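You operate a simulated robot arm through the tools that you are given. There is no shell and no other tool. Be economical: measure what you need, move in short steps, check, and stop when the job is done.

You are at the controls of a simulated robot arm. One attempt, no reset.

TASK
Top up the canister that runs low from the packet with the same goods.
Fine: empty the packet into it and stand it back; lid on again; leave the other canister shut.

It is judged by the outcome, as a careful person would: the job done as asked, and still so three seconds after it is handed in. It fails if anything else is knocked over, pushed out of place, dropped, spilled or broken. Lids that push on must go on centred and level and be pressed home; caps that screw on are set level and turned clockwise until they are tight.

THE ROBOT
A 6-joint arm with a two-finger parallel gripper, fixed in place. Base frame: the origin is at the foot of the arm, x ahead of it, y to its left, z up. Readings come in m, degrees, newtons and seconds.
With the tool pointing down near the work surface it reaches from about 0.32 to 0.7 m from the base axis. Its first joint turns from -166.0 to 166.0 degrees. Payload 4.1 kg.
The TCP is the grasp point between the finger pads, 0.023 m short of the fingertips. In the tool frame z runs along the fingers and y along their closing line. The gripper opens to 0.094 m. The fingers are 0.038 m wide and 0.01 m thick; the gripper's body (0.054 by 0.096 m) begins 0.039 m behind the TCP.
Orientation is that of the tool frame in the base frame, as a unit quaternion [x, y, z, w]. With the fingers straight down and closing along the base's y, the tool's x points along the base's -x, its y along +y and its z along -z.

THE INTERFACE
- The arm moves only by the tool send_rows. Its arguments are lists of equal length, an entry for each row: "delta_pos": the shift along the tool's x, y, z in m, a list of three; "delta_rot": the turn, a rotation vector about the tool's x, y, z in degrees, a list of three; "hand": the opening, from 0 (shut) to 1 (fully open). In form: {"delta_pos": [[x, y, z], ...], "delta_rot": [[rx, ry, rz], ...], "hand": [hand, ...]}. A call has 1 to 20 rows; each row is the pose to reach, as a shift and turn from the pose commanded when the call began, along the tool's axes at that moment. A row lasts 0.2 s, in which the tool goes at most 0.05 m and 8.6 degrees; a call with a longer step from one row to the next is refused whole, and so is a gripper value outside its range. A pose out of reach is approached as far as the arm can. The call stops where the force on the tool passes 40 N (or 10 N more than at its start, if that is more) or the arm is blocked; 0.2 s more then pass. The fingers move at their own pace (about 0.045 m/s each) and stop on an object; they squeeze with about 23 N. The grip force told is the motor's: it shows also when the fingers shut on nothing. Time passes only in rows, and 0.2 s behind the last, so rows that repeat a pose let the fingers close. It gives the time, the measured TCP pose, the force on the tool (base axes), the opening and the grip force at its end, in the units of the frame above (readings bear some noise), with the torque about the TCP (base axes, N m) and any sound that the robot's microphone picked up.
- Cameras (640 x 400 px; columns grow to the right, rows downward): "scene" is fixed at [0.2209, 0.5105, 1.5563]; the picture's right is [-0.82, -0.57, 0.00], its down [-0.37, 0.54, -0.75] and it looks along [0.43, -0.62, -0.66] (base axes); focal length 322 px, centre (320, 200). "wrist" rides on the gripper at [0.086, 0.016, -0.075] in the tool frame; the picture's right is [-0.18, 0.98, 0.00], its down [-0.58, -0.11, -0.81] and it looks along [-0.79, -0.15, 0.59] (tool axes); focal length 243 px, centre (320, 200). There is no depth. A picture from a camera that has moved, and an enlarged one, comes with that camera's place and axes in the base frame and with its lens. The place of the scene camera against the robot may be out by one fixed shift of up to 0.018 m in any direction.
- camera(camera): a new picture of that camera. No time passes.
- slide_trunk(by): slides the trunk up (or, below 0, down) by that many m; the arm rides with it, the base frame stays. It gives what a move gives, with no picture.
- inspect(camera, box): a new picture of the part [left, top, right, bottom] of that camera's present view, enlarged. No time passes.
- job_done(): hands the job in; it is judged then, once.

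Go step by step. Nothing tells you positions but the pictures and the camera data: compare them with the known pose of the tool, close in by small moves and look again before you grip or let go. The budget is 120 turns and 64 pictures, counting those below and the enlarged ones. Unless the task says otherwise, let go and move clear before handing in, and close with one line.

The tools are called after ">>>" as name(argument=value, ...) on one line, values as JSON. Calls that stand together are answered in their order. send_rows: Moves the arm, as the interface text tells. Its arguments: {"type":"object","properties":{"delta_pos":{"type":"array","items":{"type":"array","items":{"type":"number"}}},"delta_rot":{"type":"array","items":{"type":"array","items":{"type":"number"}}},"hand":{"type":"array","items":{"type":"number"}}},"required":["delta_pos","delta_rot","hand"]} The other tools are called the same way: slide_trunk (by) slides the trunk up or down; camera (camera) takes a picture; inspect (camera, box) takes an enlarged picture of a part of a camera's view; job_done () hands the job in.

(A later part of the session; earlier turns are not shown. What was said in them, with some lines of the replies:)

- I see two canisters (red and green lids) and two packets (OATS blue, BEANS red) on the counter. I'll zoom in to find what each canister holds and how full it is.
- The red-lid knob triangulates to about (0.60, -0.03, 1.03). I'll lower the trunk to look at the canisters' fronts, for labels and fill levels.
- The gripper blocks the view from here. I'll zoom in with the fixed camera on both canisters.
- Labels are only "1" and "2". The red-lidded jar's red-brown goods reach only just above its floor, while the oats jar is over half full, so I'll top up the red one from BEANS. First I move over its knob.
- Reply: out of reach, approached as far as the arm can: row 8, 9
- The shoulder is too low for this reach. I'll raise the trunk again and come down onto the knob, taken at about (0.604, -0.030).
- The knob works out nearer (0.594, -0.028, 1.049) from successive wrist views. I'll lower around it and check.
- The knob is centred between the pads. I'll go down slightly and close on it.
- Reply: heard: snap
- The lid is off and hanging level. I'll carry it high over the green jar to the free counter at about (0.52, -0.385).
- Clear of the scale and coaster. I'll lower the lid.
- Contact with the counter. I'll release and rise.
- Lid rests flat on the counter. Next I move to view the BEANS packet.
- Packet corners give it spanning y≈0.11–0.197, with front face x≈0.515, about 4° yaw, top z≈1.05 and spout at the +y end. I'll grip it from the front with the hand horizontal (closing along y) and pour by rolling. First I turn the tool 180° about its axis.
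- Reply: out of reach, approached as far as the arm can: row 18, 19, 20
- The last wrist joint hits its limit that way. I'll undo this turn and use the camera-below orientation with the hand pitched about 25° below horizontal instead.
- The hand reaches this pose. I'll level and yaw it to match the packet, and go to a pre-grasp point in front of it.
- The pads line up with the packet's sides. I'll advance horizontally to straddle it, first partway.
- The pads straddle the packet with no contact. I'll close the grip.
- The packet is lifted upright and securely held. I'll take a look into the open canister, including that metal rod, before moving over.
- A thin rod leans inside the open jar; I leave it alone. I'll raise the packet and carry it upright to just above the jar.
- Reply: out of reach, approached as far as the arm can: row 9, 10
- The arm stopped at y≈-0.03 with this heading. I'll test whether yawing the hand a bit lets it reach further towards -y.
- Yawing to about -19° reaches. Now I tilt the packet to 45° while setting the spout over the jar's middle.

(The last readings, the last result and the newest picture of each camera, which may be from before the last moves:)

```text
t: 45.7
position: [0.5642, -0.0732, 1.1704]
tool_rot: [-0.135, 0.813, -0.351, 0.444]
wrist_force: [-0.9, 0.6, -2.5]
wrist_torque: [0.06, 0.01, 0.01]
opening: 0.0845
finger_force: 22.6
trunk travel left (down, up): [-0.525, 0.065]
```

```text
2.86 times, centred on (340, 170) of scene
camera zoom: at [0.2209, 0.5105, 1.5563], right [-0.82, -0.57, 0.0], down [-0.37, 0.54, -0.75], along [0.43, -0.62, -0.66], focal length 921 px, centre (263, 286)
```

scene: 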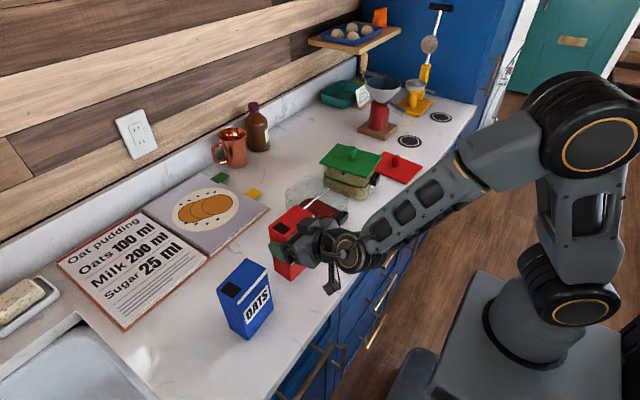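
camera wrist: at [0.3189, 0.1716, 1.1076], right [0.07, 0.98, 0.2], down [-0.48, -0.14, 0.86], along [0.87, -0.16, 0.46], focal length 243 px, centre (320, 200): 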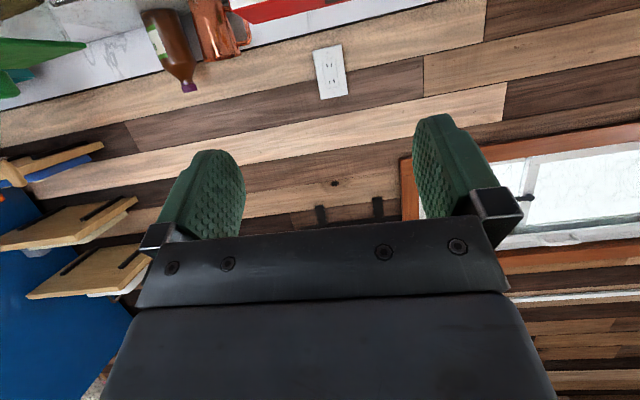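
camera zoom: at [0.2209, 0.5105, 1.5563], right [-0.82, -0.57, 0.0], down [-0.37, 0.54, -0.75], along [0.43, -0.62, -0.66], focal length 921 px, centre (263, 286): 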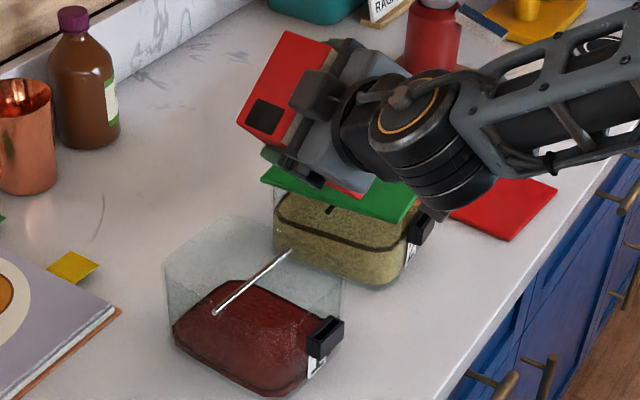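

>>> send_rows(delta_pos=[[0.0036, 0.0045, 0.0037], [0.0071, 0.009, 0.0073], [0.0107, 0.0135, 0.011], [0.0152, 0.0196, 0.0146], [0.0197, 0.0256, 0.0182], [0.0242, 0.0317, 0.0218], [0.0242, 0.0317, 0.0218]], delta_rot=[[1.085, 0, -4.88], [2.17, 0, -9.76], [3.26, 0, -14.6], [4.34, 0, -19.5], [5.43, 0, -24.4], [6.51, 0, -29.3], [6.51, 0, -29.3]], hand=[0, 0, 0, 0, 0, 0, 0])

>>> inspect(camera="scene", box=[270, 130, 400, 240])

```text
t: 47.3
position: [0.5725, -0.0726, 1.1258]
tool_rot: [-0.311, 0.732, -0.497, 0.347]
wrist_force: [-0.6, -0.9, -2.3]
wrist_torque: [0.05, -0.01, -0.01]
opening: 0.0843
finger_force: 22.6
trunk travel left (down, up): [-0.525, 0.065]
```

```text
3.64 times, centred on (335, 185) of scene
camera zoom: at [0.2209, 0.5105, 1.5563], right [-0.82, -0.57, 0.0], down [-0.37, 0.54, -0.75], along [0.43, -0.62, -0.66], focal length 1172 px, centre (266, 254)
```

zoom: 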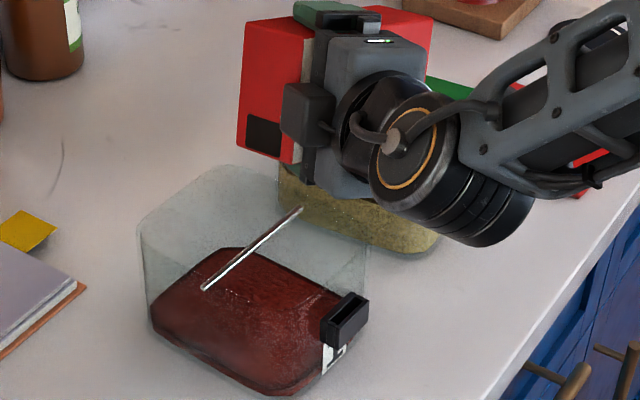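

The spout is centred over the jar. I'll continue tilting.

>>> send_rows(delta_pos=[[-0.0003, 0.0069, 0.0017], [-0.0007, 0.0138, 0.0034], [-0.001, 0.0207, 0.0051], [-0.0037, 0.0229, 0.0055], [-0.0065, 0.0252, 0.006], [-0.0092, 0.0274, 0.0064], [-0.0092, 0.0274, 0.0064], [-0.0092, 0.0274, 0.0064]], delta_rot=[[1.085, 0, -4.88], [2.17, 0, -9.76], [3.26, 0, -14.6], [4.34, 0, -19.5], [5.43, 0, -24.4], [6.51, 0, -29.3], [6.51, 0, -29.3], [6.51, 0, -29.3]], hand=[0, 0, 0, 0, 0, 0, 0, 0])

>>> inspect(camera="scene", box=[270, 130, 400, 240])

```text
t: 49.1
position: [0.579, -0.0606, 1.1003]
tool_rot: [0.466, -0.6, 0.609, -0.228]
wrist_force: [0.1, 0.0, -1.6]
wrist_torque: [0.06, 0.0, -0.01]
opening: 0.0845
finger_force: 22.0
trunk travel left (down, up): [-0.525, 0.065]
```

```text
3.64 times, centred on (335, 185) of scene
camera zoom: at [0.2209, 0.5105, 1.5563], right [-0.82, -0.57, 0.0], down [-0.37, 0.54, -0.75], along [0.43, -0.62, -0.66], focal length 1172 px, centre (266, 254)
```

zoom: 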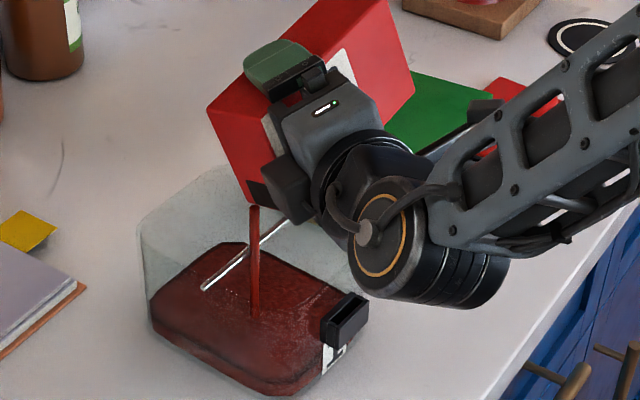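

It's pouring straight into the jar. I'll continue slowly to about 140°.

>>> send_rows(delta_pos=[[0, 0, 0], [0, 0, 0], [-0.0039, -0.0012, -0.0002], [-0.0078, -0.0024, -0.0003], [-0.0117, -0.0036, -0.0005], [-0.0117, -0.0036, -0.0005], [-0.0117, -0.0036, -0.0005], [-0.0155, -0.0047, -0.0012], [-0.0193, -0.0058, -0.0019], [-0.0231, -0.0068, -0.0025], [-0.0269, -0.0079, -0.0032], [-0.0269, -0.0079, -0.0032], [-0.0269, -0.0079, -0.0032], [-0.0269, -0.0079, -0.0032], [-0.0269, -0.0079, -0.0032], [-0.0269, -0.0079, -0.0032]], delta_rot=[[0, 0, 0], [0, 0, 0], [1.085, 0, -4.88], [2.17, 0, -9.76], [3.26, 0, -14.6], [3.26, 0, -14.6], [3.26, 0, -14.6], [4.34, 0, -19.5], [5.43, 0, -24.4], [6.51, 0, -29.3], [7.6, 0, -34.2], [7.6, 0, -34.2], [7.6, 0, -34.2], [7.6, 0, -34.2], [7.6, 0, -34.2], [7.6, 0, -34.2]], hand=[0, 0, 0, 0, 0, 0, 0, 0, 0, 0, 0, 0, 0, 0, 0, 0])

>>> inspect(camera="scene", box=[270, 130, 400, 240])

```text
t: 52.5
position: [0.5894, -0.0353, 1.0993]
tool_rot: [0.606, -0.396, 0.687, -0.07]
wrist_force: [0.8, -0.1, 0.2]
wrist_torque: [-0.04, 0.01, 0.0]
opening: 0.0843
finger_force: 22.6
trunk travel left (down, up): [-0.525, 0.065]
```

```text
3.64 times, centred on (335, 185) of scene
camera zoom: at [0.2209, 0.5105, 1.5563], right [-0.82, -0.57, 0.0], down [-0.37, 0.54, -0.75], along [0.43, -0.62, -0.66], focal length 1172 px, centre (266, 254)
```

zoom: 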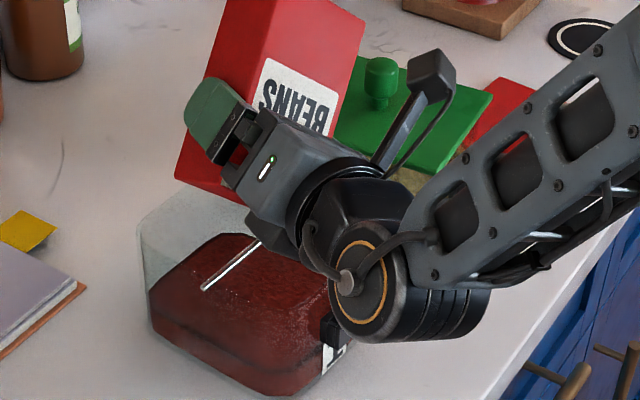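

Looks nearly empty. I'll tilt a bit more and dwell, to be sure.

>>> send_rows(delta_pos=[[-0.0006, -0.0046, -0.001], [-0.0012, -0.0093, -0.002], [-0.0012, -0.0093, -0.002], [-0.0012, -0.0093, -0.002], [-0.0012, -0.0093, -0.002], [-0.0012, -0.0093, -0.002], [-0.0012, -0.0093, -0.002], [-0.0012, -0.0093, -0.002], [-0.0012, -0.0093, -0.002], [-0.0012, -0.0093, -0.002], [-0.0012, -0.0093, -0.002]], delta_rot=[[1.085, 0, -4.88], [2.17, 0, -9.76], [2.17, 0, -9.76], [2.17, 0, -9.76], [2.17, 0, -9.76], [2.17, 0, -9.76], [2.17, 0, -9.76], [2.17, 0, -9.76], [2.17, 0, -9.76], [2.17, 0, -9.76], [2.17, 0, -9.76]], hand=[0, 0, 0, 0, 0, 0, 0, 0, 0, 0, 0])

>>> inspect(camera="scene", box=[270, 150, 380, 240])

```text
t: 54.9
position: [0.5919, -0.0272, 1.1048]
tool_rot: [0.636, -0.331, 0.697, -0.022]
wrist_force: [0.3, -0.1, -0.4]
wrist_torque: [0.0, -0.01, 0.02]
opening: 0.0843
finger_force: 23.4
trunk travel left (down, up): [-0.525, 0.065]
```

```text
4.44 times, centred on (325, 195) of scene
camera zoom: at [0.2209, 0.5105, 1.5563], right [-0.82, -0.57, 0.0], down [-0.37, 0.54, -0.75], along [0.43, -0.62, -0.66], focal length 1433 px, centre (298, 222)
```

zoom: 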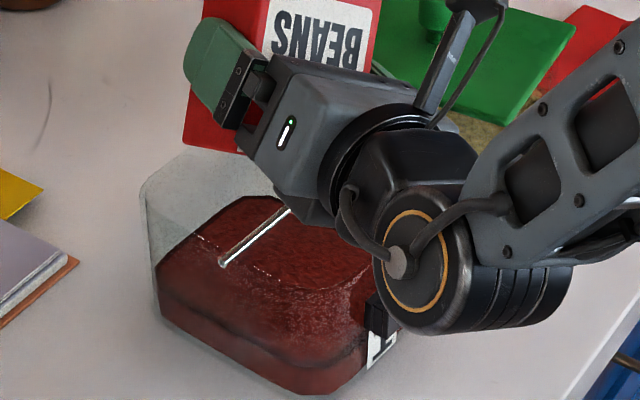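

The level has risen, the stream has stopped and the packet's weight is gone. I'll raise and turn the packet upright again above the jar.

>>> send_rows(delta_pos=[[0.0305, -0.017, -0.001], [0.061, -0.034, -0.002], [0.061, -0.034, -0.002], [0.061, -0.034, -0.002], [0.061, -0.034, -0.002], [0.0651, -0.0268, -0.0018], [0.0692, -0.0196, -0.0015], [0.0733, -0.0123, -0.0013], [0.0774, -0.0051, -0.001], [0.0815, 0.0021, -0.0008], [0.0815, 0.0021, -0.0008], [0.0815, 0.0021, -0.0008], [0.0815, 0.0021, -0.0008], [0.0815, 0.0021, -0.0008], [0.0815, 0.0021, -0.0008], [0.0815, 0.0021, -0.0008], [0.0815, 0.0021, -0.0008], [0.0815, 0.0021, -0.0008], [0.0815, 0.0021, -0.0008], [0.0815, 0.0021, -0.0008]], delta_rot=[[0, 0, 0], [-1.81, 0, 8.13], [-3.62, 0, 16.3], [-5.43, 0, 24.4], [-7.23, 0, 32.5], [-9.04, 0, 40.7], [-10.85, 0, 48.8], [-12.66, 0, 56.9], [-14.47, 0, 65.1], [-16.28, 0, 73.2], [-18.08, 0, 81.3], [-19.9, 0, 89.5], [-21.7, 0, 97.6], [-23.5, 0, 105.7], [-25.3, 0, 113.9], [-27.1, 0, 122], [-28.9, 0, 130.1], [-30.7, 0, 138.3], [-32.5, 0, 146.4], [-32.5, 0, 146.4]], hand=[0, 0, 0, 0, 0, 0, 0, 0, 0, 0, 0, 0, 0, 0, 0, 0, 0, 0, 0, 0])

>>> camera(camera="scene")

```text
t: 59.1
position: [0.5749, -0.0649, 1.1747]
tool_rot: [0.143, 0.832, -0.091, 0.529]
wrist_force: [-0.2, 0.2, -1.1]
wrist_torque: [0.02, 0.04, 0.02]
opening: 0.0843
finger_force: 23.2
trunk travel left (down, up): [-0.525, 0.065]
```

```text
22 pictures are left
```

scene: 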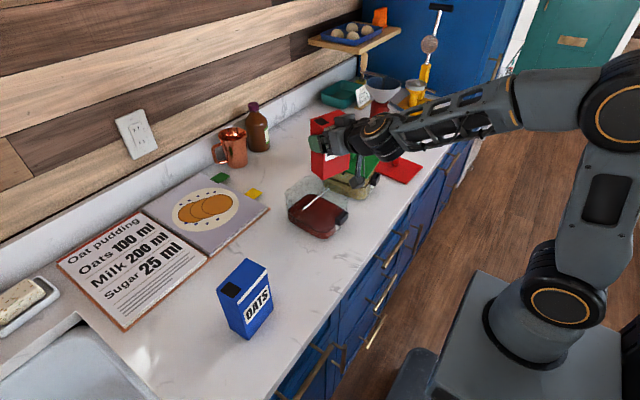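

The packet is upright again. I'll carry it back above its original spot with the original heading.

>>> send_rows(delta_pos=[[0.0091, 0.0315, -0.0178], [0.0182, 0.063, -0.0356], [0.0272, 0.0944, -0.0534], [0.0363, 0.126, -0.0711], [0.0454, 0.1574, -0.0889], [0.0545, 0.1889, -0.1067], [0.0545, 0.1889, -0.1067]], delta_rot=[[-2.25, 0, -1.05], [-4.5, 0, -2.1], [-6.75, 0, -3.15], [-9, 0, -4.2], [-11.25, 0, -5.25], [-13.5, 0, -6.3], [-13.5, 0, -6.3]], hand=[0, 0, 0, 0, 0, 0, 0])

```text
t: 60.7
position: [0.5239, 0.155, 1.1712]
tool_rot: [0.034, 0.843, -0.022, 0.537]
wrist_force: [1.6, 0.3, -0.6]
wrist_torque: [0.01, 0.0, 0.0]
opening: 0.0843
finger_force: 23.4
trunk travel left (down, up): [-0.525, 0.065]
```

>>> send_rows(delta_pos=[[0.033, -0.0004, 0.0158], [0.066, -0.0008, 0.0315], [0.099, -0.0012, 0.047], [0.12, -0.0015, 0.0575], [0.1317, -0.0015, 0.063], [0.1317, -0.0015, 0.063]], delta_rot=[[0, 0, 0], [0, 0, 0], [0, 0, 0], [0, 0, 0], [0, 0, 0], [0, 0, 0]], hand=[0, 0, 0, 0, 0, 0])

>>> inspect(camera="scene", box=[240, 200, 350, 310])

```text
t: 62.1
position: [0.5285, 0.1515, 1.022]
tool_rot: [0.034, 0.843, -0.023, 0.537]
wrist_force: [0.2, -0.2, -1.1]
wrist_torque: [-0.01, -0.01, -0.04]
opening: 0.0843
finger_force: 23.4
trunk travel left (down, up): [-0.525, 0.065]
```

```text
3.64 times, centred on (295, 255) of scene
camera zoom: at [0.2209, 0.5105, 1.5563], right [-0.82, -0.57, 0.0], down [-0.37, 0.54, -0.75], along [0.43, -0.62, -0.66], focal length 1172 px, centre (411, 0)
```

zoom: 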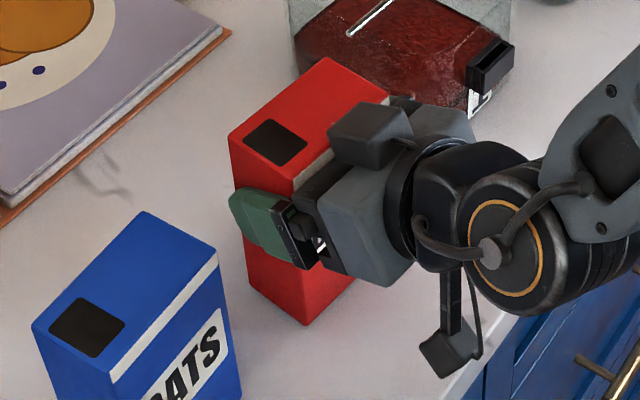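

>>> send_rows(delta_pos=[[0.0023, 0.0005, -0.0002], [0.0036, 0.001, 0], [0.0045, 0.001, 0.0004], [0.0045, 0.001, 0.0004]], delta_rot=[[0, 0, 0], [0, 0, 0], [0, 0, 0], [0, 0, 0]], hand=[0, 0, 0, 0])

```text
t: 63.1
position: [0.5253, 0.1521, 1.0179]
tool_rot: [0.033, 0.843, -0.021, 0.537]
wrist_force: [-0.9, 0.7, -0.8]
wrist_torque: [0.01, 0.02, 0.01]
opening: 0.0843
finger_force: 23.2
trunk travel left (down, up): [-0.525, 0.065]
```

>>> send_rows(delta_pos=[[0.0009, 0, 0.0004], [0.0018, 0, 0.0008], [0.0018, 0, 0.0008]], delta_rot=[[0, 0, 0], [0, 0, 0], [0, 0, 0]], hand=[0, 0, 0])

```text
t: 63.9
position: [0.527, 0.1519, 1.0184]
tool_rot: [0.034, 0.842, -0.022, 0.537]
wrist_force: [1.4, -1.7, 5.1]
wrist_torque: [-0.02, 0.05, 0.02]
opening: 0.0845
finger_force: 22.8
trunk travel left (down, up): [-0.525, 0.065]
```

The packet touches the counter. I'll open and back straight out.

>>> send_rows(delta_pos=[[0, 0, 0], [0, 0, 0], [0, 0, 0], [0, 0, 0], [0.0042, -0.0001, -0.0091], [0.0084, -0.0002, -0.0182], [0.0168, -0.0003, -0.0364], [0.0295, -0.0006, -0.0637], [0.0295, -0.0006, -0.0637]], delta_rot=[[0, 0, 0], [0, 0, 0], [0, 0, 0], [0, 0, 0], [0, 0, 0], [0, 0, 0], [0, 0, 0], [0, 0, 0], [0, 0, 0]], hand=[0.95, 1, 1, 1, 1, 1, 1, 1, 1])

>>> inspect(camera="scene", box=[240, 200, 350, 310])

```text
t: 65.9
position: [0.4552, 0.158, 1.0168]
tool_rot: [0.033, 0.843, -0.022, 0.537]
wrist_force: [-0.1, -0.4, -0.2]
wrist_torque: [-0.01, -0.02, -0.03]
opening: 0.0939
finger_force: 0.1
trunk travel left (down, up): [-0.525, 0.065]
```

```text
3.64 times, centred on (295, 255) of scene
camera zoom: at [0.2209, 0.5105, 1.5563], right [-0.82, -0.57, 0.0], down [-0.37, 0.54, -0.75], along [0.43, -0.62, -0.66], focal length 1172 px, centre (411, 0)
```

zoom: 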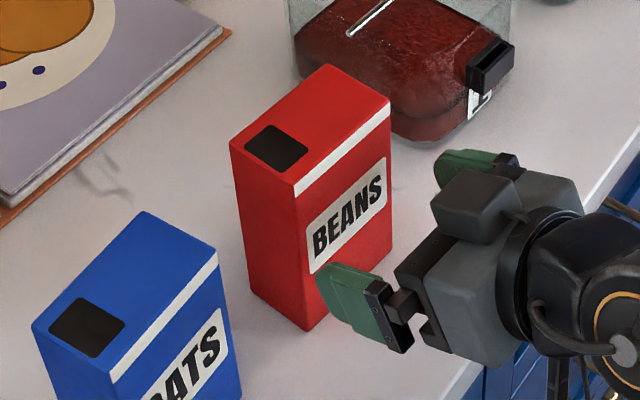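

The packet stands back in its place. I'll retract upward and pitch the hand down again for the lid.

>>> send_rows(delta_pos=[[-0.0365, 0, -0.0224], [-0.073, -0.0005, -0.0448], [-0.1095, -0.001, -0.0672], [-0.146, -0.0014, -0.0896], [-0.146, -0.0014, -0.0896], [-0.146, -0.0014, -0.0896], [-0.146, -0.0014, -0.0896], [-0.146, -0.0014, -0.0896], [-0.146, -0.0014, -0.0896], [-0.146, -0.0014, -0.0896], [-0.146, -0.0014, -0.0896]], delta_rot=[[0, 0, 0], [0, 0, 0], [0, 8.2, 0], [0, 16.4, 0], [0, 24.6, 0], [0, 32.8, 0], [0, 41, 0], [0, 49.2, 0], [0, 57.4, 0], [0, 65, 0], [0, 65, 0]], hand=[1, 1, 1, 1, 1, 1, 1, 0.7, 0.5, 0.5, 0.5])

```text
t: 68.3
position: [0.4369, 0.1574, 1.1886]
tool_rot: [0.041, 0.999, 0.0, -0.001]
wrist_force: [0.0, 0.0, -0.6]
wrist_torque: [0.04, 0.02, -0.01]
opening: 0.0472
finger_force: 0.0
trunk travel left (down, up): [-0.525, 0.065]
```

>>> send_rows(delta_pos=[[-0.0107, -0.0445, 0.0015], [-0.0214, -0.0891, 0.003], [-0.0321, -0.1336, 0.005], [-0.0428, -0.1782, 0.0065], [-0.0535, -0.2227, 0.008], [-0.0642, -0.2673, 0.01], [-0.0748, -0.3118, 0.012], [-0.0855, -0.3563, 0.0135], [-0.0962, -0.4009, 0.015], [-0.1069, -0.4454, 0.017], [-0.1176, -0.49, 0.019], [-0.1283, -0.5345, 0.02], [-0.1283, -0.5345, 0.06], [-0.1283, -0.5345, 0.1], [-0.1283, -0.5345, 0.13], [-0.1283, -0.5345, 0.13]], delta_rot=[[0, 0, -0.4], [0, 0, -0.8], [0, 0, -1.2], [0, 0, -1.6], [0, 0, -2], [0, 0, -2.4], [0, 0, -2.8], [0, 0, -3.2], [0, 0, -3.6], [0, 0, -4], [0, 0, -4.4], [0, 0, -4.7], [0, 0, -4.7], [0, 0, -4.7], [0, 0, -4.7], [0, 0, -4.7]], hand=[0.5, 0.5, 0.5, 0.5, 0.5, 0.5, 0.5, 0.5, 0.5, 0.5, 0.5, 0.5, 0.5, 0.5, 0.5, 0.5])

>>> camera(camera="wrist")

```text
t: 71.7
position: [0.5225, -0.3854, 1.059]
tool_rot: [-0.001, 1.0, -0.001, 0.0]
wrist_force: [0.8, -0.4, 0.7]
wrist_torque: [-0.01, 0.02, 0.03]
opening: 0.047
finger_force: 0.0
trunk travel left (down, up): [-0.525, 0.065]
```

```text
19 pictures are left
camera wrist: at [0.4348, -0.3715, 1.1353], right [0.18, 0.98, 0.0], down [0.58, -0.11, 0.81], along [0.79, -0.15, -0.59], focal length 243 px, centre (320, 200)
```

wrist: 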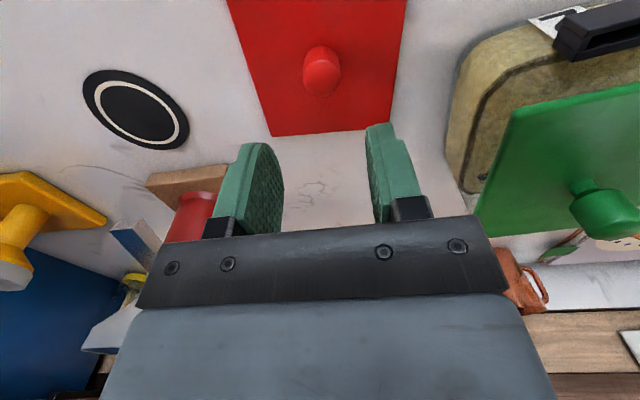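

The knob is centred between the fingers. I'll descend, grip and lift.

>>> send_rows(delta_pos=[[0.0015, 0, 0.03], [0.0015, 0, 0.06], [0.0015, 0, 0.08], [0.0015, 0, 0.0925], [0.0015, 0, 0.0925], [0.0015, 0, 0.0925], [0.0015, 0, 0.0925], [0.0015, 0, 0.0925], [0.0015, 0, 0.0925]], delta_rot=[[0, 0, 0], [0, 0, 0], [0, 0, 0], [0, 0, 0], [0, 0, 0], [0, 0, 0], [0, 0, 0], [0, 0, 0], [0, 0, 0]], hand=[0.5, 0.5, 0.5, 0.5, 0.5, 0, 0, 0, 0])

```text
t: 73.7
position: [0.5196, -0.385, 0.9659]
tool_rot: [-0.001, 1.0, 0.0, 0.0]
wrist_force: [-0.3, -0.4, -0.9]
wrist_torque: [-0.03, -0.03, 0.03]
opening: 0.0256
finger_force: 23.0
trunk travel left (down, up): [-0.525, 0.065]
```

>>> send_rows(delta_pos=[[0, 0, -0.01], [0, 0, -0.05], [0, 0, -0.1], [0, 0, -0.15], [0, 0, -0.2], [-0.009, 0.0445, -0.205], [-0.0185, 0.089, -0.205], [-0.028, 0.1335, -0.205], [-0.037, 0.178, -0.205], [-0.046, 0.2225, -0.205], [-0.055, 0.267, -0.205], [-0.065, 0.3115, -0.205], [-0.0738, 0.356, -0.205], [-0.0738, 0.356, -0.205], [-0.0738, 0.356, -0.17], [-0.0738, 0.356, -0.15], [-0.0738, 0.356, -0.15]], delta_rot=[[0, 0, 0], [0, 0, 0], [0, 0, 0], [0, 0, 0], [0, 0, 0], [0, 0, 0], [0, 0, 0], [0, 0, 0], [0, 0, 0], [0, 0, 0], [0, 0, 0], [0, 0, 0], [0, 0, 0], [0, 0, 0], [0, 0, 0], [0, 0, 0], [0, 0, 0]], hand=[0, 0, 0, 0, 0, 0, 0, 0, 0, 0, 0, 0, 0, 0, 0, 0, 0])

>>> inspect(camera="scene", box=[270, 140, 370, 240])

```text
t: 77.3
position: [0.593, -0.0298, 1.1159]
tool_rot: [0.0, 1.0, -0.001, 0.0]
wrist_force: [0.4, -0.4, -0.6]
wrist_torque: [-0.01, 0.01, -0.03]
opening: 0.0258
finger_force: 23.4
trunk travel left (down, up): [-0.525, 0.065]
```

```text
4.00 times, centred on (320, 190) of scene
camera zoom: at [0.2209, 0.5105, 1.5563], right [-0.82, -0.57, 0.0], down [-0.37, 0.54, -0.75], along [0.43, -0.62, -0.66], focal length 1290 px, centre (320, 240)
```

zoom: 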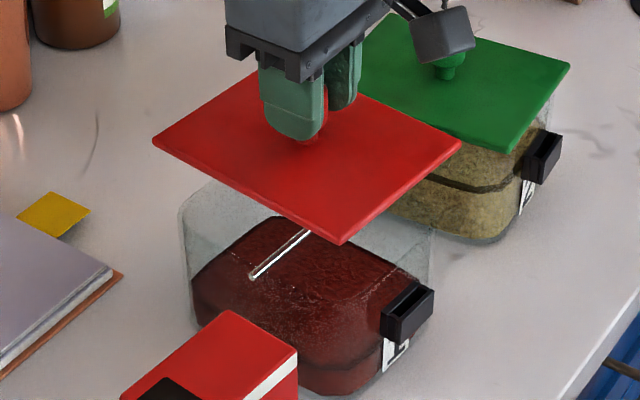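

The lid hangs level above the jar. I'll lower it to just above the seat.

>>> send_rows(delta_pos=[[0, 0.0005, 0.02], [0, 0.0005, 0.035], [0, 0.0005, 0.044], [0, 0.0005, 0.044]], delta_rot=[[0, 0, 0], [0, 0, 0], [0, 0, 0], [0, 0, 0]], hand=[0, 0, 0, 0])

>>> inspect(camera="scene", box=[280, 155, 360, 235])

```text
t: 78.3
position: [0.5919, -0.0293, 1.0725]
tool_rot: [-0.001, 1.0, -0.001, 0.0]
wrist_force: [0.6, -0.1, -0.9]
wrist_torque: [0.0, 0.01, 0.01]
opening: 0.0256
finger_force: 23.1
trunk travel left (down, up): [-0.525, 0.065]
```

```text
5.00 times, centred on (320, 195) of scene
camera zoom: at [0.2209, 0.5105, 1.5563], right [-0.82, -0.57, 0.0], down [-0.37, 0.54, -0.75], along [0.43, -0.62, -0.66], focal length 1612 px, centre (320, 225)
```

zoom: 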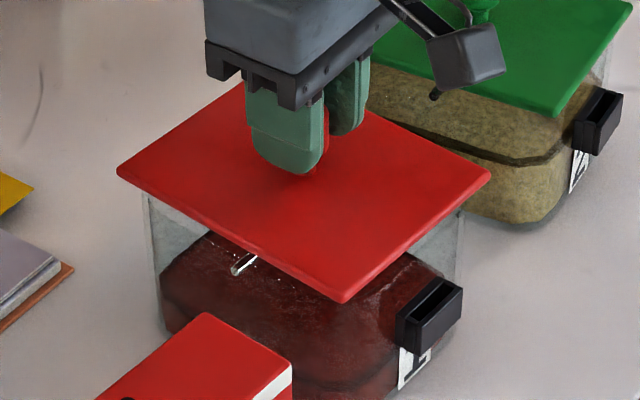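

>>> send_rows(delta_pos=[[-0.001, 0, 0.003], [-0.001, 0, 0.006], [-0.001, 0, 0.008], [-0.001, 0, 0.01]], delta_rot=[[0, 0, 0], [0, 0, 0], [0, 0, 0], [0, 0, 0]], hand=[0, 0, 0, 0])

```text
t: 79.3
position: [0.5946, -0.0284, 1.0621]
tool_rot: [-0.001, 1.0, -0.001, 0.001]
wrist_force: [-0.7, 0.0, 0.0]
wrist_torque: [-0.01, 0.03, -0.02]
opening: 0.0255
finger_force: 22.7
trunk travel left (down, up): [-0.525, 0.065]
```

>>> send_rows(delta_pos=[[0, 0, 0.0015], [0, 0, 0.003]], delta_rot=[[0, 0, 0], [0, 0, 0]], hand=[0, 0])

>>> inspect(camera="scene", box=[270, 140, 370, 240])

```text
t: 79.9
position: [0.5932, -0.0295, 1.0617]
tool_rot: [-0.002, 1.0, -0.001, 0.001]
wrist_force: [-2.7, 0.1, 12.1]
wrist_torque: [0.22, 0.3, 0.12]
opening: 0.0256
finger_force: 23.7
trunk travel left (down, up): [-0.525, 0.065]
```

```text
4.00 times, centred on (320, 190) of scene
camera zoom: at [0.2209, 0.5105, 1.5563], right [-0.82, -0.57, 0.0], down [-0.37, 0.54, -0.75], along [0.43, -0.62, -0.66], focal length 1290 px, centre (320, 240)
```

zoom: 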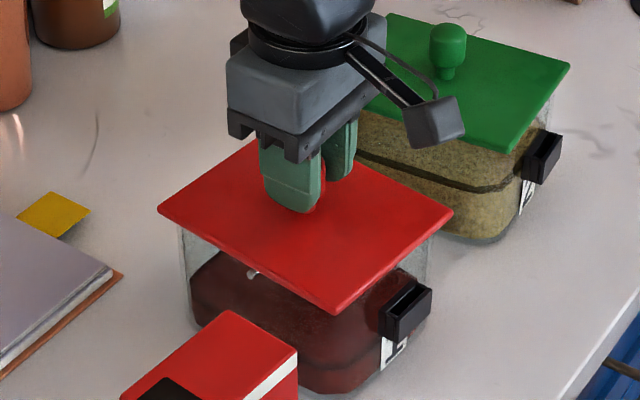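

Contact at the seat. Before pressing I'll compare the lid's alignment with the original picture.

>>> inspect(camera="scene", box=[285, 160, 345, 220])

```text
6.67 times, centred on (315, 190) of scene
camera zoom: at [0.2209, 0.5105, 1.5563], right [-0.82, -0.57, 0.0], down [-0.37, 0.54, -0.75], along [0.43, -0.62, -0.66], focal length 2149 px, centre (353, 267)
```

zoom: 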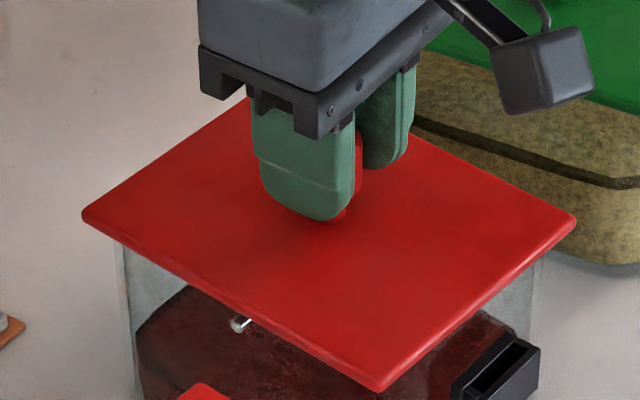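

The lid is yawed about 2° clockwise compared with its original seat. I'll lift it a few mm, turn it back, and check.

>>> send_rows(delta_pos=[[0, 0, -0.004], [0, 0, -0.008], [0, 0, -0.008], [0, 0, -0.008]], delta_rot=[[0, 0, 0], [0, 0, 0], [0, 0, -2.4], [0, 0, -2.4]], hand=[0, 0, 0, 0])

>>> inspect(camera="scene", box=[285, 160, 345, 220])

```text
t: 80.9
position: [0.5944, -0.0296, 1.0674]
tool_rot: [-0.023, 1.0, -0.001, 0.0]
wrist_force: [0.4, -0.1, -0.1]
wrist_torque: [0.0, -0.03, -0.02]
opening: 0.0258
finger_force: 22.8
trunk travel left (down, up): [-0.525, 0.065]
```

```text
6.67 times, centred on (315, 190) of scene
camera zoom: at [0.2209, 0.5105, 1.5563], right [-0.82, -0.57, 0.0], down [-0.37, 0.54, -0.75], along [0.43, -0.62, -0.66], focal length 2149 px, centre (353, 267)
```

zoom: 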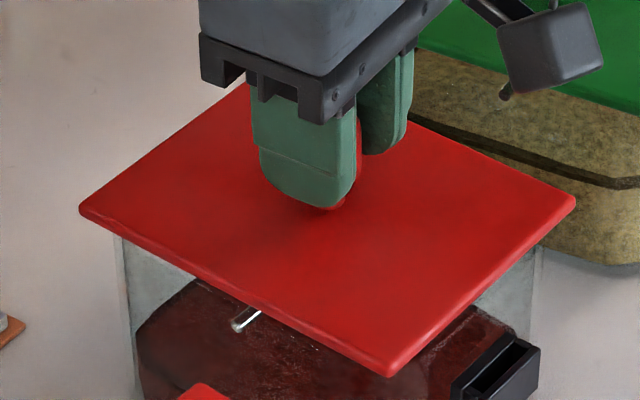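

Alignment now matches the original to within about 1 mm. I'll lower and press home.

>>> send_rows(delta_pos=[[0.001, 0.0007, 0.003], [0.001, 0.0007, 0.006], [0.001, 0.0007, 0.008]], delta_rot=[[0, 0, 0], [0, 0, 0], [0, 0, 0]], hand=[0, 0, 0])

```text
t: 81.7
position: [0.5921, -0.0282, 1.0611]
tool_rot: [-0.022, 1.0, -0.001, 0.001]
wrist_force: [2.8, -2.4, 9.0]
wrist_torque: [0.26, 0.18, 0.08]
opening: 0.0258
finger_force: 23.3
trunk travel left (down, up): [-0.525, 0.065]
```

>>> send_rows(delta_pos=[[0, 0, 0.001], [0, 0, 0.002], [0, 0, 0.002]], delta_rot=[[0, 0, 0], [0, 0, 0], [0, 0, 0]], hand=[0, 0, 0])

>>> inspect(camera="scene", box=[285, 160, 345, 220])

```text
t: 82.5
position: [0.592, -0.028, 1.0602]
tool_rot: [-0.021, 1.0, -0.001, 0.004]
wrist_force: [5.8, -2.3, 28.9]
wrist_torque: [0.27, -0.22, 0.07]
opening: 0.0263
finger_force: 23.1
trunk travel left (down, up): [-0.525, 0.065]
```

```text
6.67 times, centred on (315, 190) of scene
camera zoom: at [0.2209, 0.5105, 1.5563], right [-0.82, -0.57, 0.0], down [-0.37, 0.54, -0.75], along [0.43, -0.62, -0.66], focal length 2149 px, centre (353, 267)
```

zoom: 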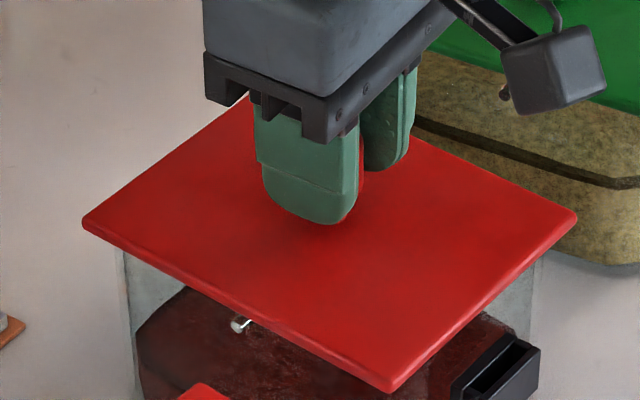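

The lid's corners now match the original picture. I'll press a bit harder to be sure it is home.

>>> send_rows(delta_pos=[[0, 0, 0.001], [0, 0, 0.002], [0, 0, 0.003], [0, 0, 0.003]], delta_rot=[[0, 0, 0], [0, 0, 0], [0, 0, 0], [0, 0, 0]], hand=[0, 0, 0, 0])

```text
t: 83.5
position: [0.5928, -0.0281, 1.0568]
tool_rot: [-0.022, 1.0, -0.001, 0.003]
wrist_force: [3.2, -0.1, 29.9]
wrist_torque: [0.31, -0.11, 0.02]
opening: 0.0257
finger_force: 22.4
trunk travel left (down, up): [-0.525, 0.065]
```

The fingers are beginning to slide on the knob. I'll let go, rise, close the fingers and press on the knob's top instead.

>>> send_rows(delta_pos=[[0, 0, -0.002], [0, 0, -0.002], [0, 0, -0.002], [0, 0, -0.002], [0, 0, -0.03], [0, 0, -0.06], [0, 0, -0.06], [0, 0, -0.06], [0, 0, -0.06], [0, 0, -0.06]], delta_rot=[[0, 0, 0], [0, 0, 0], [0, 0, 0], [0, 0, 0], [0, 0, 0], [0, 0, 0], [0, 0, 0], [0, 0, 0], [0, 0, 0], [0, 0, 0]], hand=[0.5, 0.5, 0.5, 0.5, 0.5, 0.5, 0, 0, 0, 0])

>>> inspect(camera="scene", box=[285, 160, 345, 220])

```text
t: 85.7
position: [0.5933, -0.0288, 1.1157]
tool_rot: [-0.022, 1.0, -0.001, 0.0]
wrist_force: [0.4, -0.4, -0.3]
wrist_torque: [-0.01, -0.02, 0.0]
opening: 0.0001
finger_force: 22.7
trunk travel left (down, up): [-0.525, 0.065]
heard: snap
```

```text
6.67 times, centred on (315, 190) of scene
camera zoom: at [0.2209, 0.5105, 1.5563], right [-0.82, -0.57, 0.0], down [-0.37, 0.54, -0.75], along [0.43, -0.62, -0.66], focal length 2149 px, centre (353, 267)
```

zoom: 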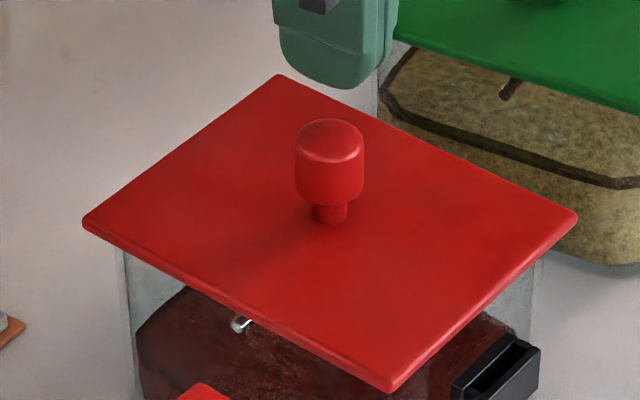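

A snap was heard. I'll press the knob's top to make sure the lid is fully home.

>>> send_rows(delta_pos=[[0, 0, 0.01], [0, 0, 0.02], [0, 0, 0.024], [0, 0, 0.026], [0, 0, 0.028], [0, 0, 0.03], [0, 0, 0.032]], delta_rot=[[0, 0, 0], [0, 0, 0], [0, 0, 0], [0, 0, 0], [0, 0, 0], [0, 0, 0], [0, 0, 0]], hand=[0, 0, 0, 0, 0, 0, 0])

```text
t: 87.3
position: [0.5921, -0.028, 1.085]
tool_rot: [-0.023, 1.0, -0.001, 0.002]
wrist_force: [0.6, -0.7, 13.3]
wrist_torque: [-0.03, 0.05, 0.03]
opening: 0.0001
finger_force: 22.9
trunk travel left (down, up): [-0.525, 0.065]
```

>>> send_rows(delta_pos=[[0, 0, 0.001], [0, 0, 0.002], [0, 0, 0.003], [0, 0, 0.004], [0, 0, 0.005]], delta_rot=[[0, 0, 0], [0, 0, 0], [0, 0, 0], [0, 0, 0], [0, 0, 0]], hand=[0, 0, 0, 0, 0])

```text
t: 88.3
position: [0.5933, -0.0279, 1.085]
tool_rot: [-0.023, 1.0, -0.001, 0.007]
wrist_force: [-5.7, 0.1, 10.7]
wrist_torque: [-0.02, 0.22, -0.02]
opening: 0.0
finger_force: 23.2
trunk travel left (down, up): [-0.525, 0.065]
stopped in row 4: the force on the tool passed its limit at 41 N (the readings are from after the stop); the commanded pose is now the measured one
```

41 N with no further give and no new snap, so the lid is home. I'll rise clear and check everything.

>>> send_rows(delta_pos=[[0, 0, -0.03], [0, 0, -0.08], [0.03, 0, -0.12], [0.07, 0, -0.15], [0.11, 0, -0.18], [0.15, 0, -0.2], [0.18, 0, -0.2], [0.18, 0, -0.2]], delta_rot=[[0, 0, 0], [0, 0, 0], [0, 0, 0], [0, 0, 0], [0, 0, 0], [0, 0, 0], [0, 0, 0], [0, 0, 0]], hand=[0, 0, 0, 0, 0, 0, 0.5, 0.5])

>>> camera(camera="scene")

>>> inspect(camera="scene", box=[240, 150, 400, 300])

>>> inspect(camera="scene", box=[280, 190, 350, 245])

>>> camera(camera="wrist")

```text
t: 90.1
position: [0.412, -0.0371, 1.2802]
tool_rot: [-0.022, 1.0, -0.001, 0.005]
wrist_force: [-0.6, 0.4, 0.6]
wrist_torque: [0.0, 0.0, -0.03]
opening: 0.047
finger_force: 0.0
trunk travel left (down, up): [-0.525, 0.065]
```

```text
11 pictures are left
```

scene: 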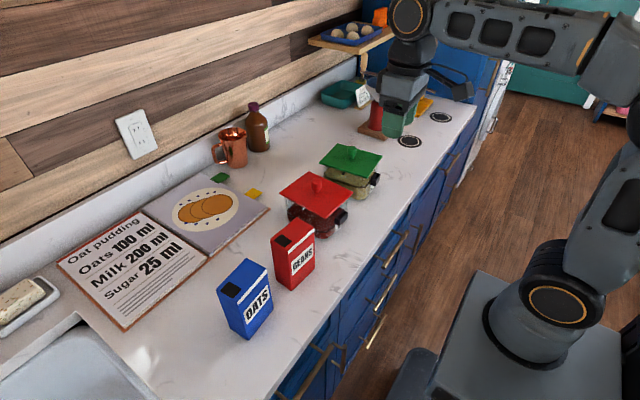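

```text
2.67 times, centred on (320, 225) of scene
camera zoom: at [0.2209, 0.5105, 1.5563], right [-0.82, -0.57, 0.0], down [-0.37, 0.54, -0.75], along [0.43, -0.62, -0.66], focal length 860 px, centre (320, 133)
```

zoom: 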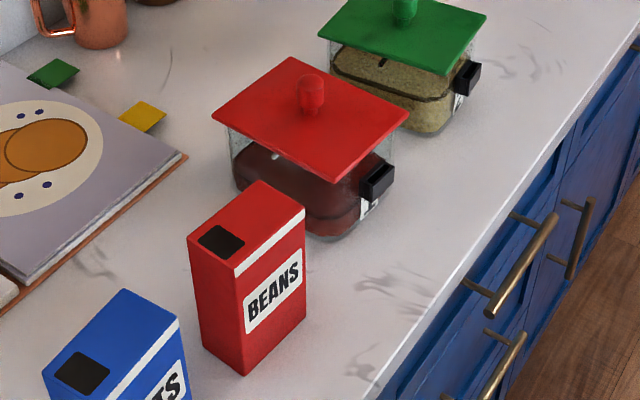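

```text
7.27 times, centred on (315, 218) of scene
camera zoom: at [0.2209, 0.5105, 1.5563], right [-0.82, -0.57, 0.0], down [-0.37, 0.54, -0.75], along [0.43, -0.62, -0.66], focal length 2345 px, centre (356, 73)
```

zoom: 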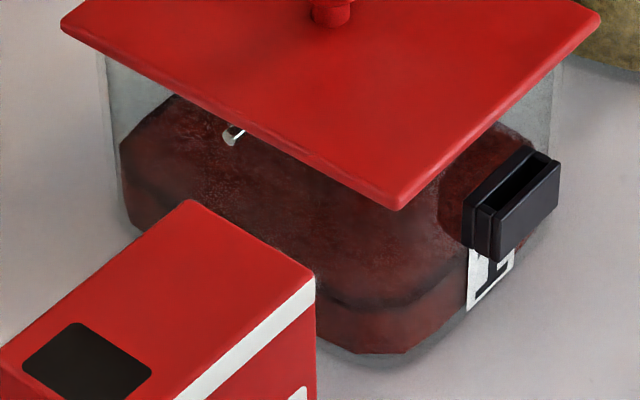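

```text
8 pictures are left
camera wrist: at [0.3231, -0.0258, 1.355], right [0.14, 0.99, 0.0], down [0.58, -0.08, 0.81], along [0.8, -0.11, -0.58], focal length 243 px, centre (320, 200)
```

wrist: 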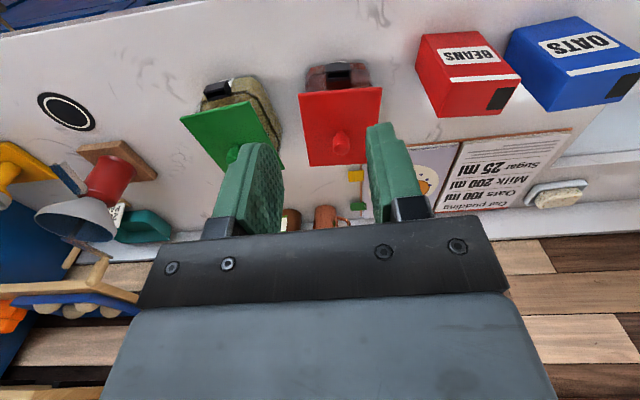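

The jar is fuller, the lid sits exactly where it did, the empty packet stands in its place, and the green canister was never opened. I see no spill, so I'm handing in.

>>> job_done()

```text
The job is handed in.
```

I emptied the BEANS packet into the low red-lidded canister and stood it back in its place. The lid is back on and pressed home, and the green canister stayed shut.
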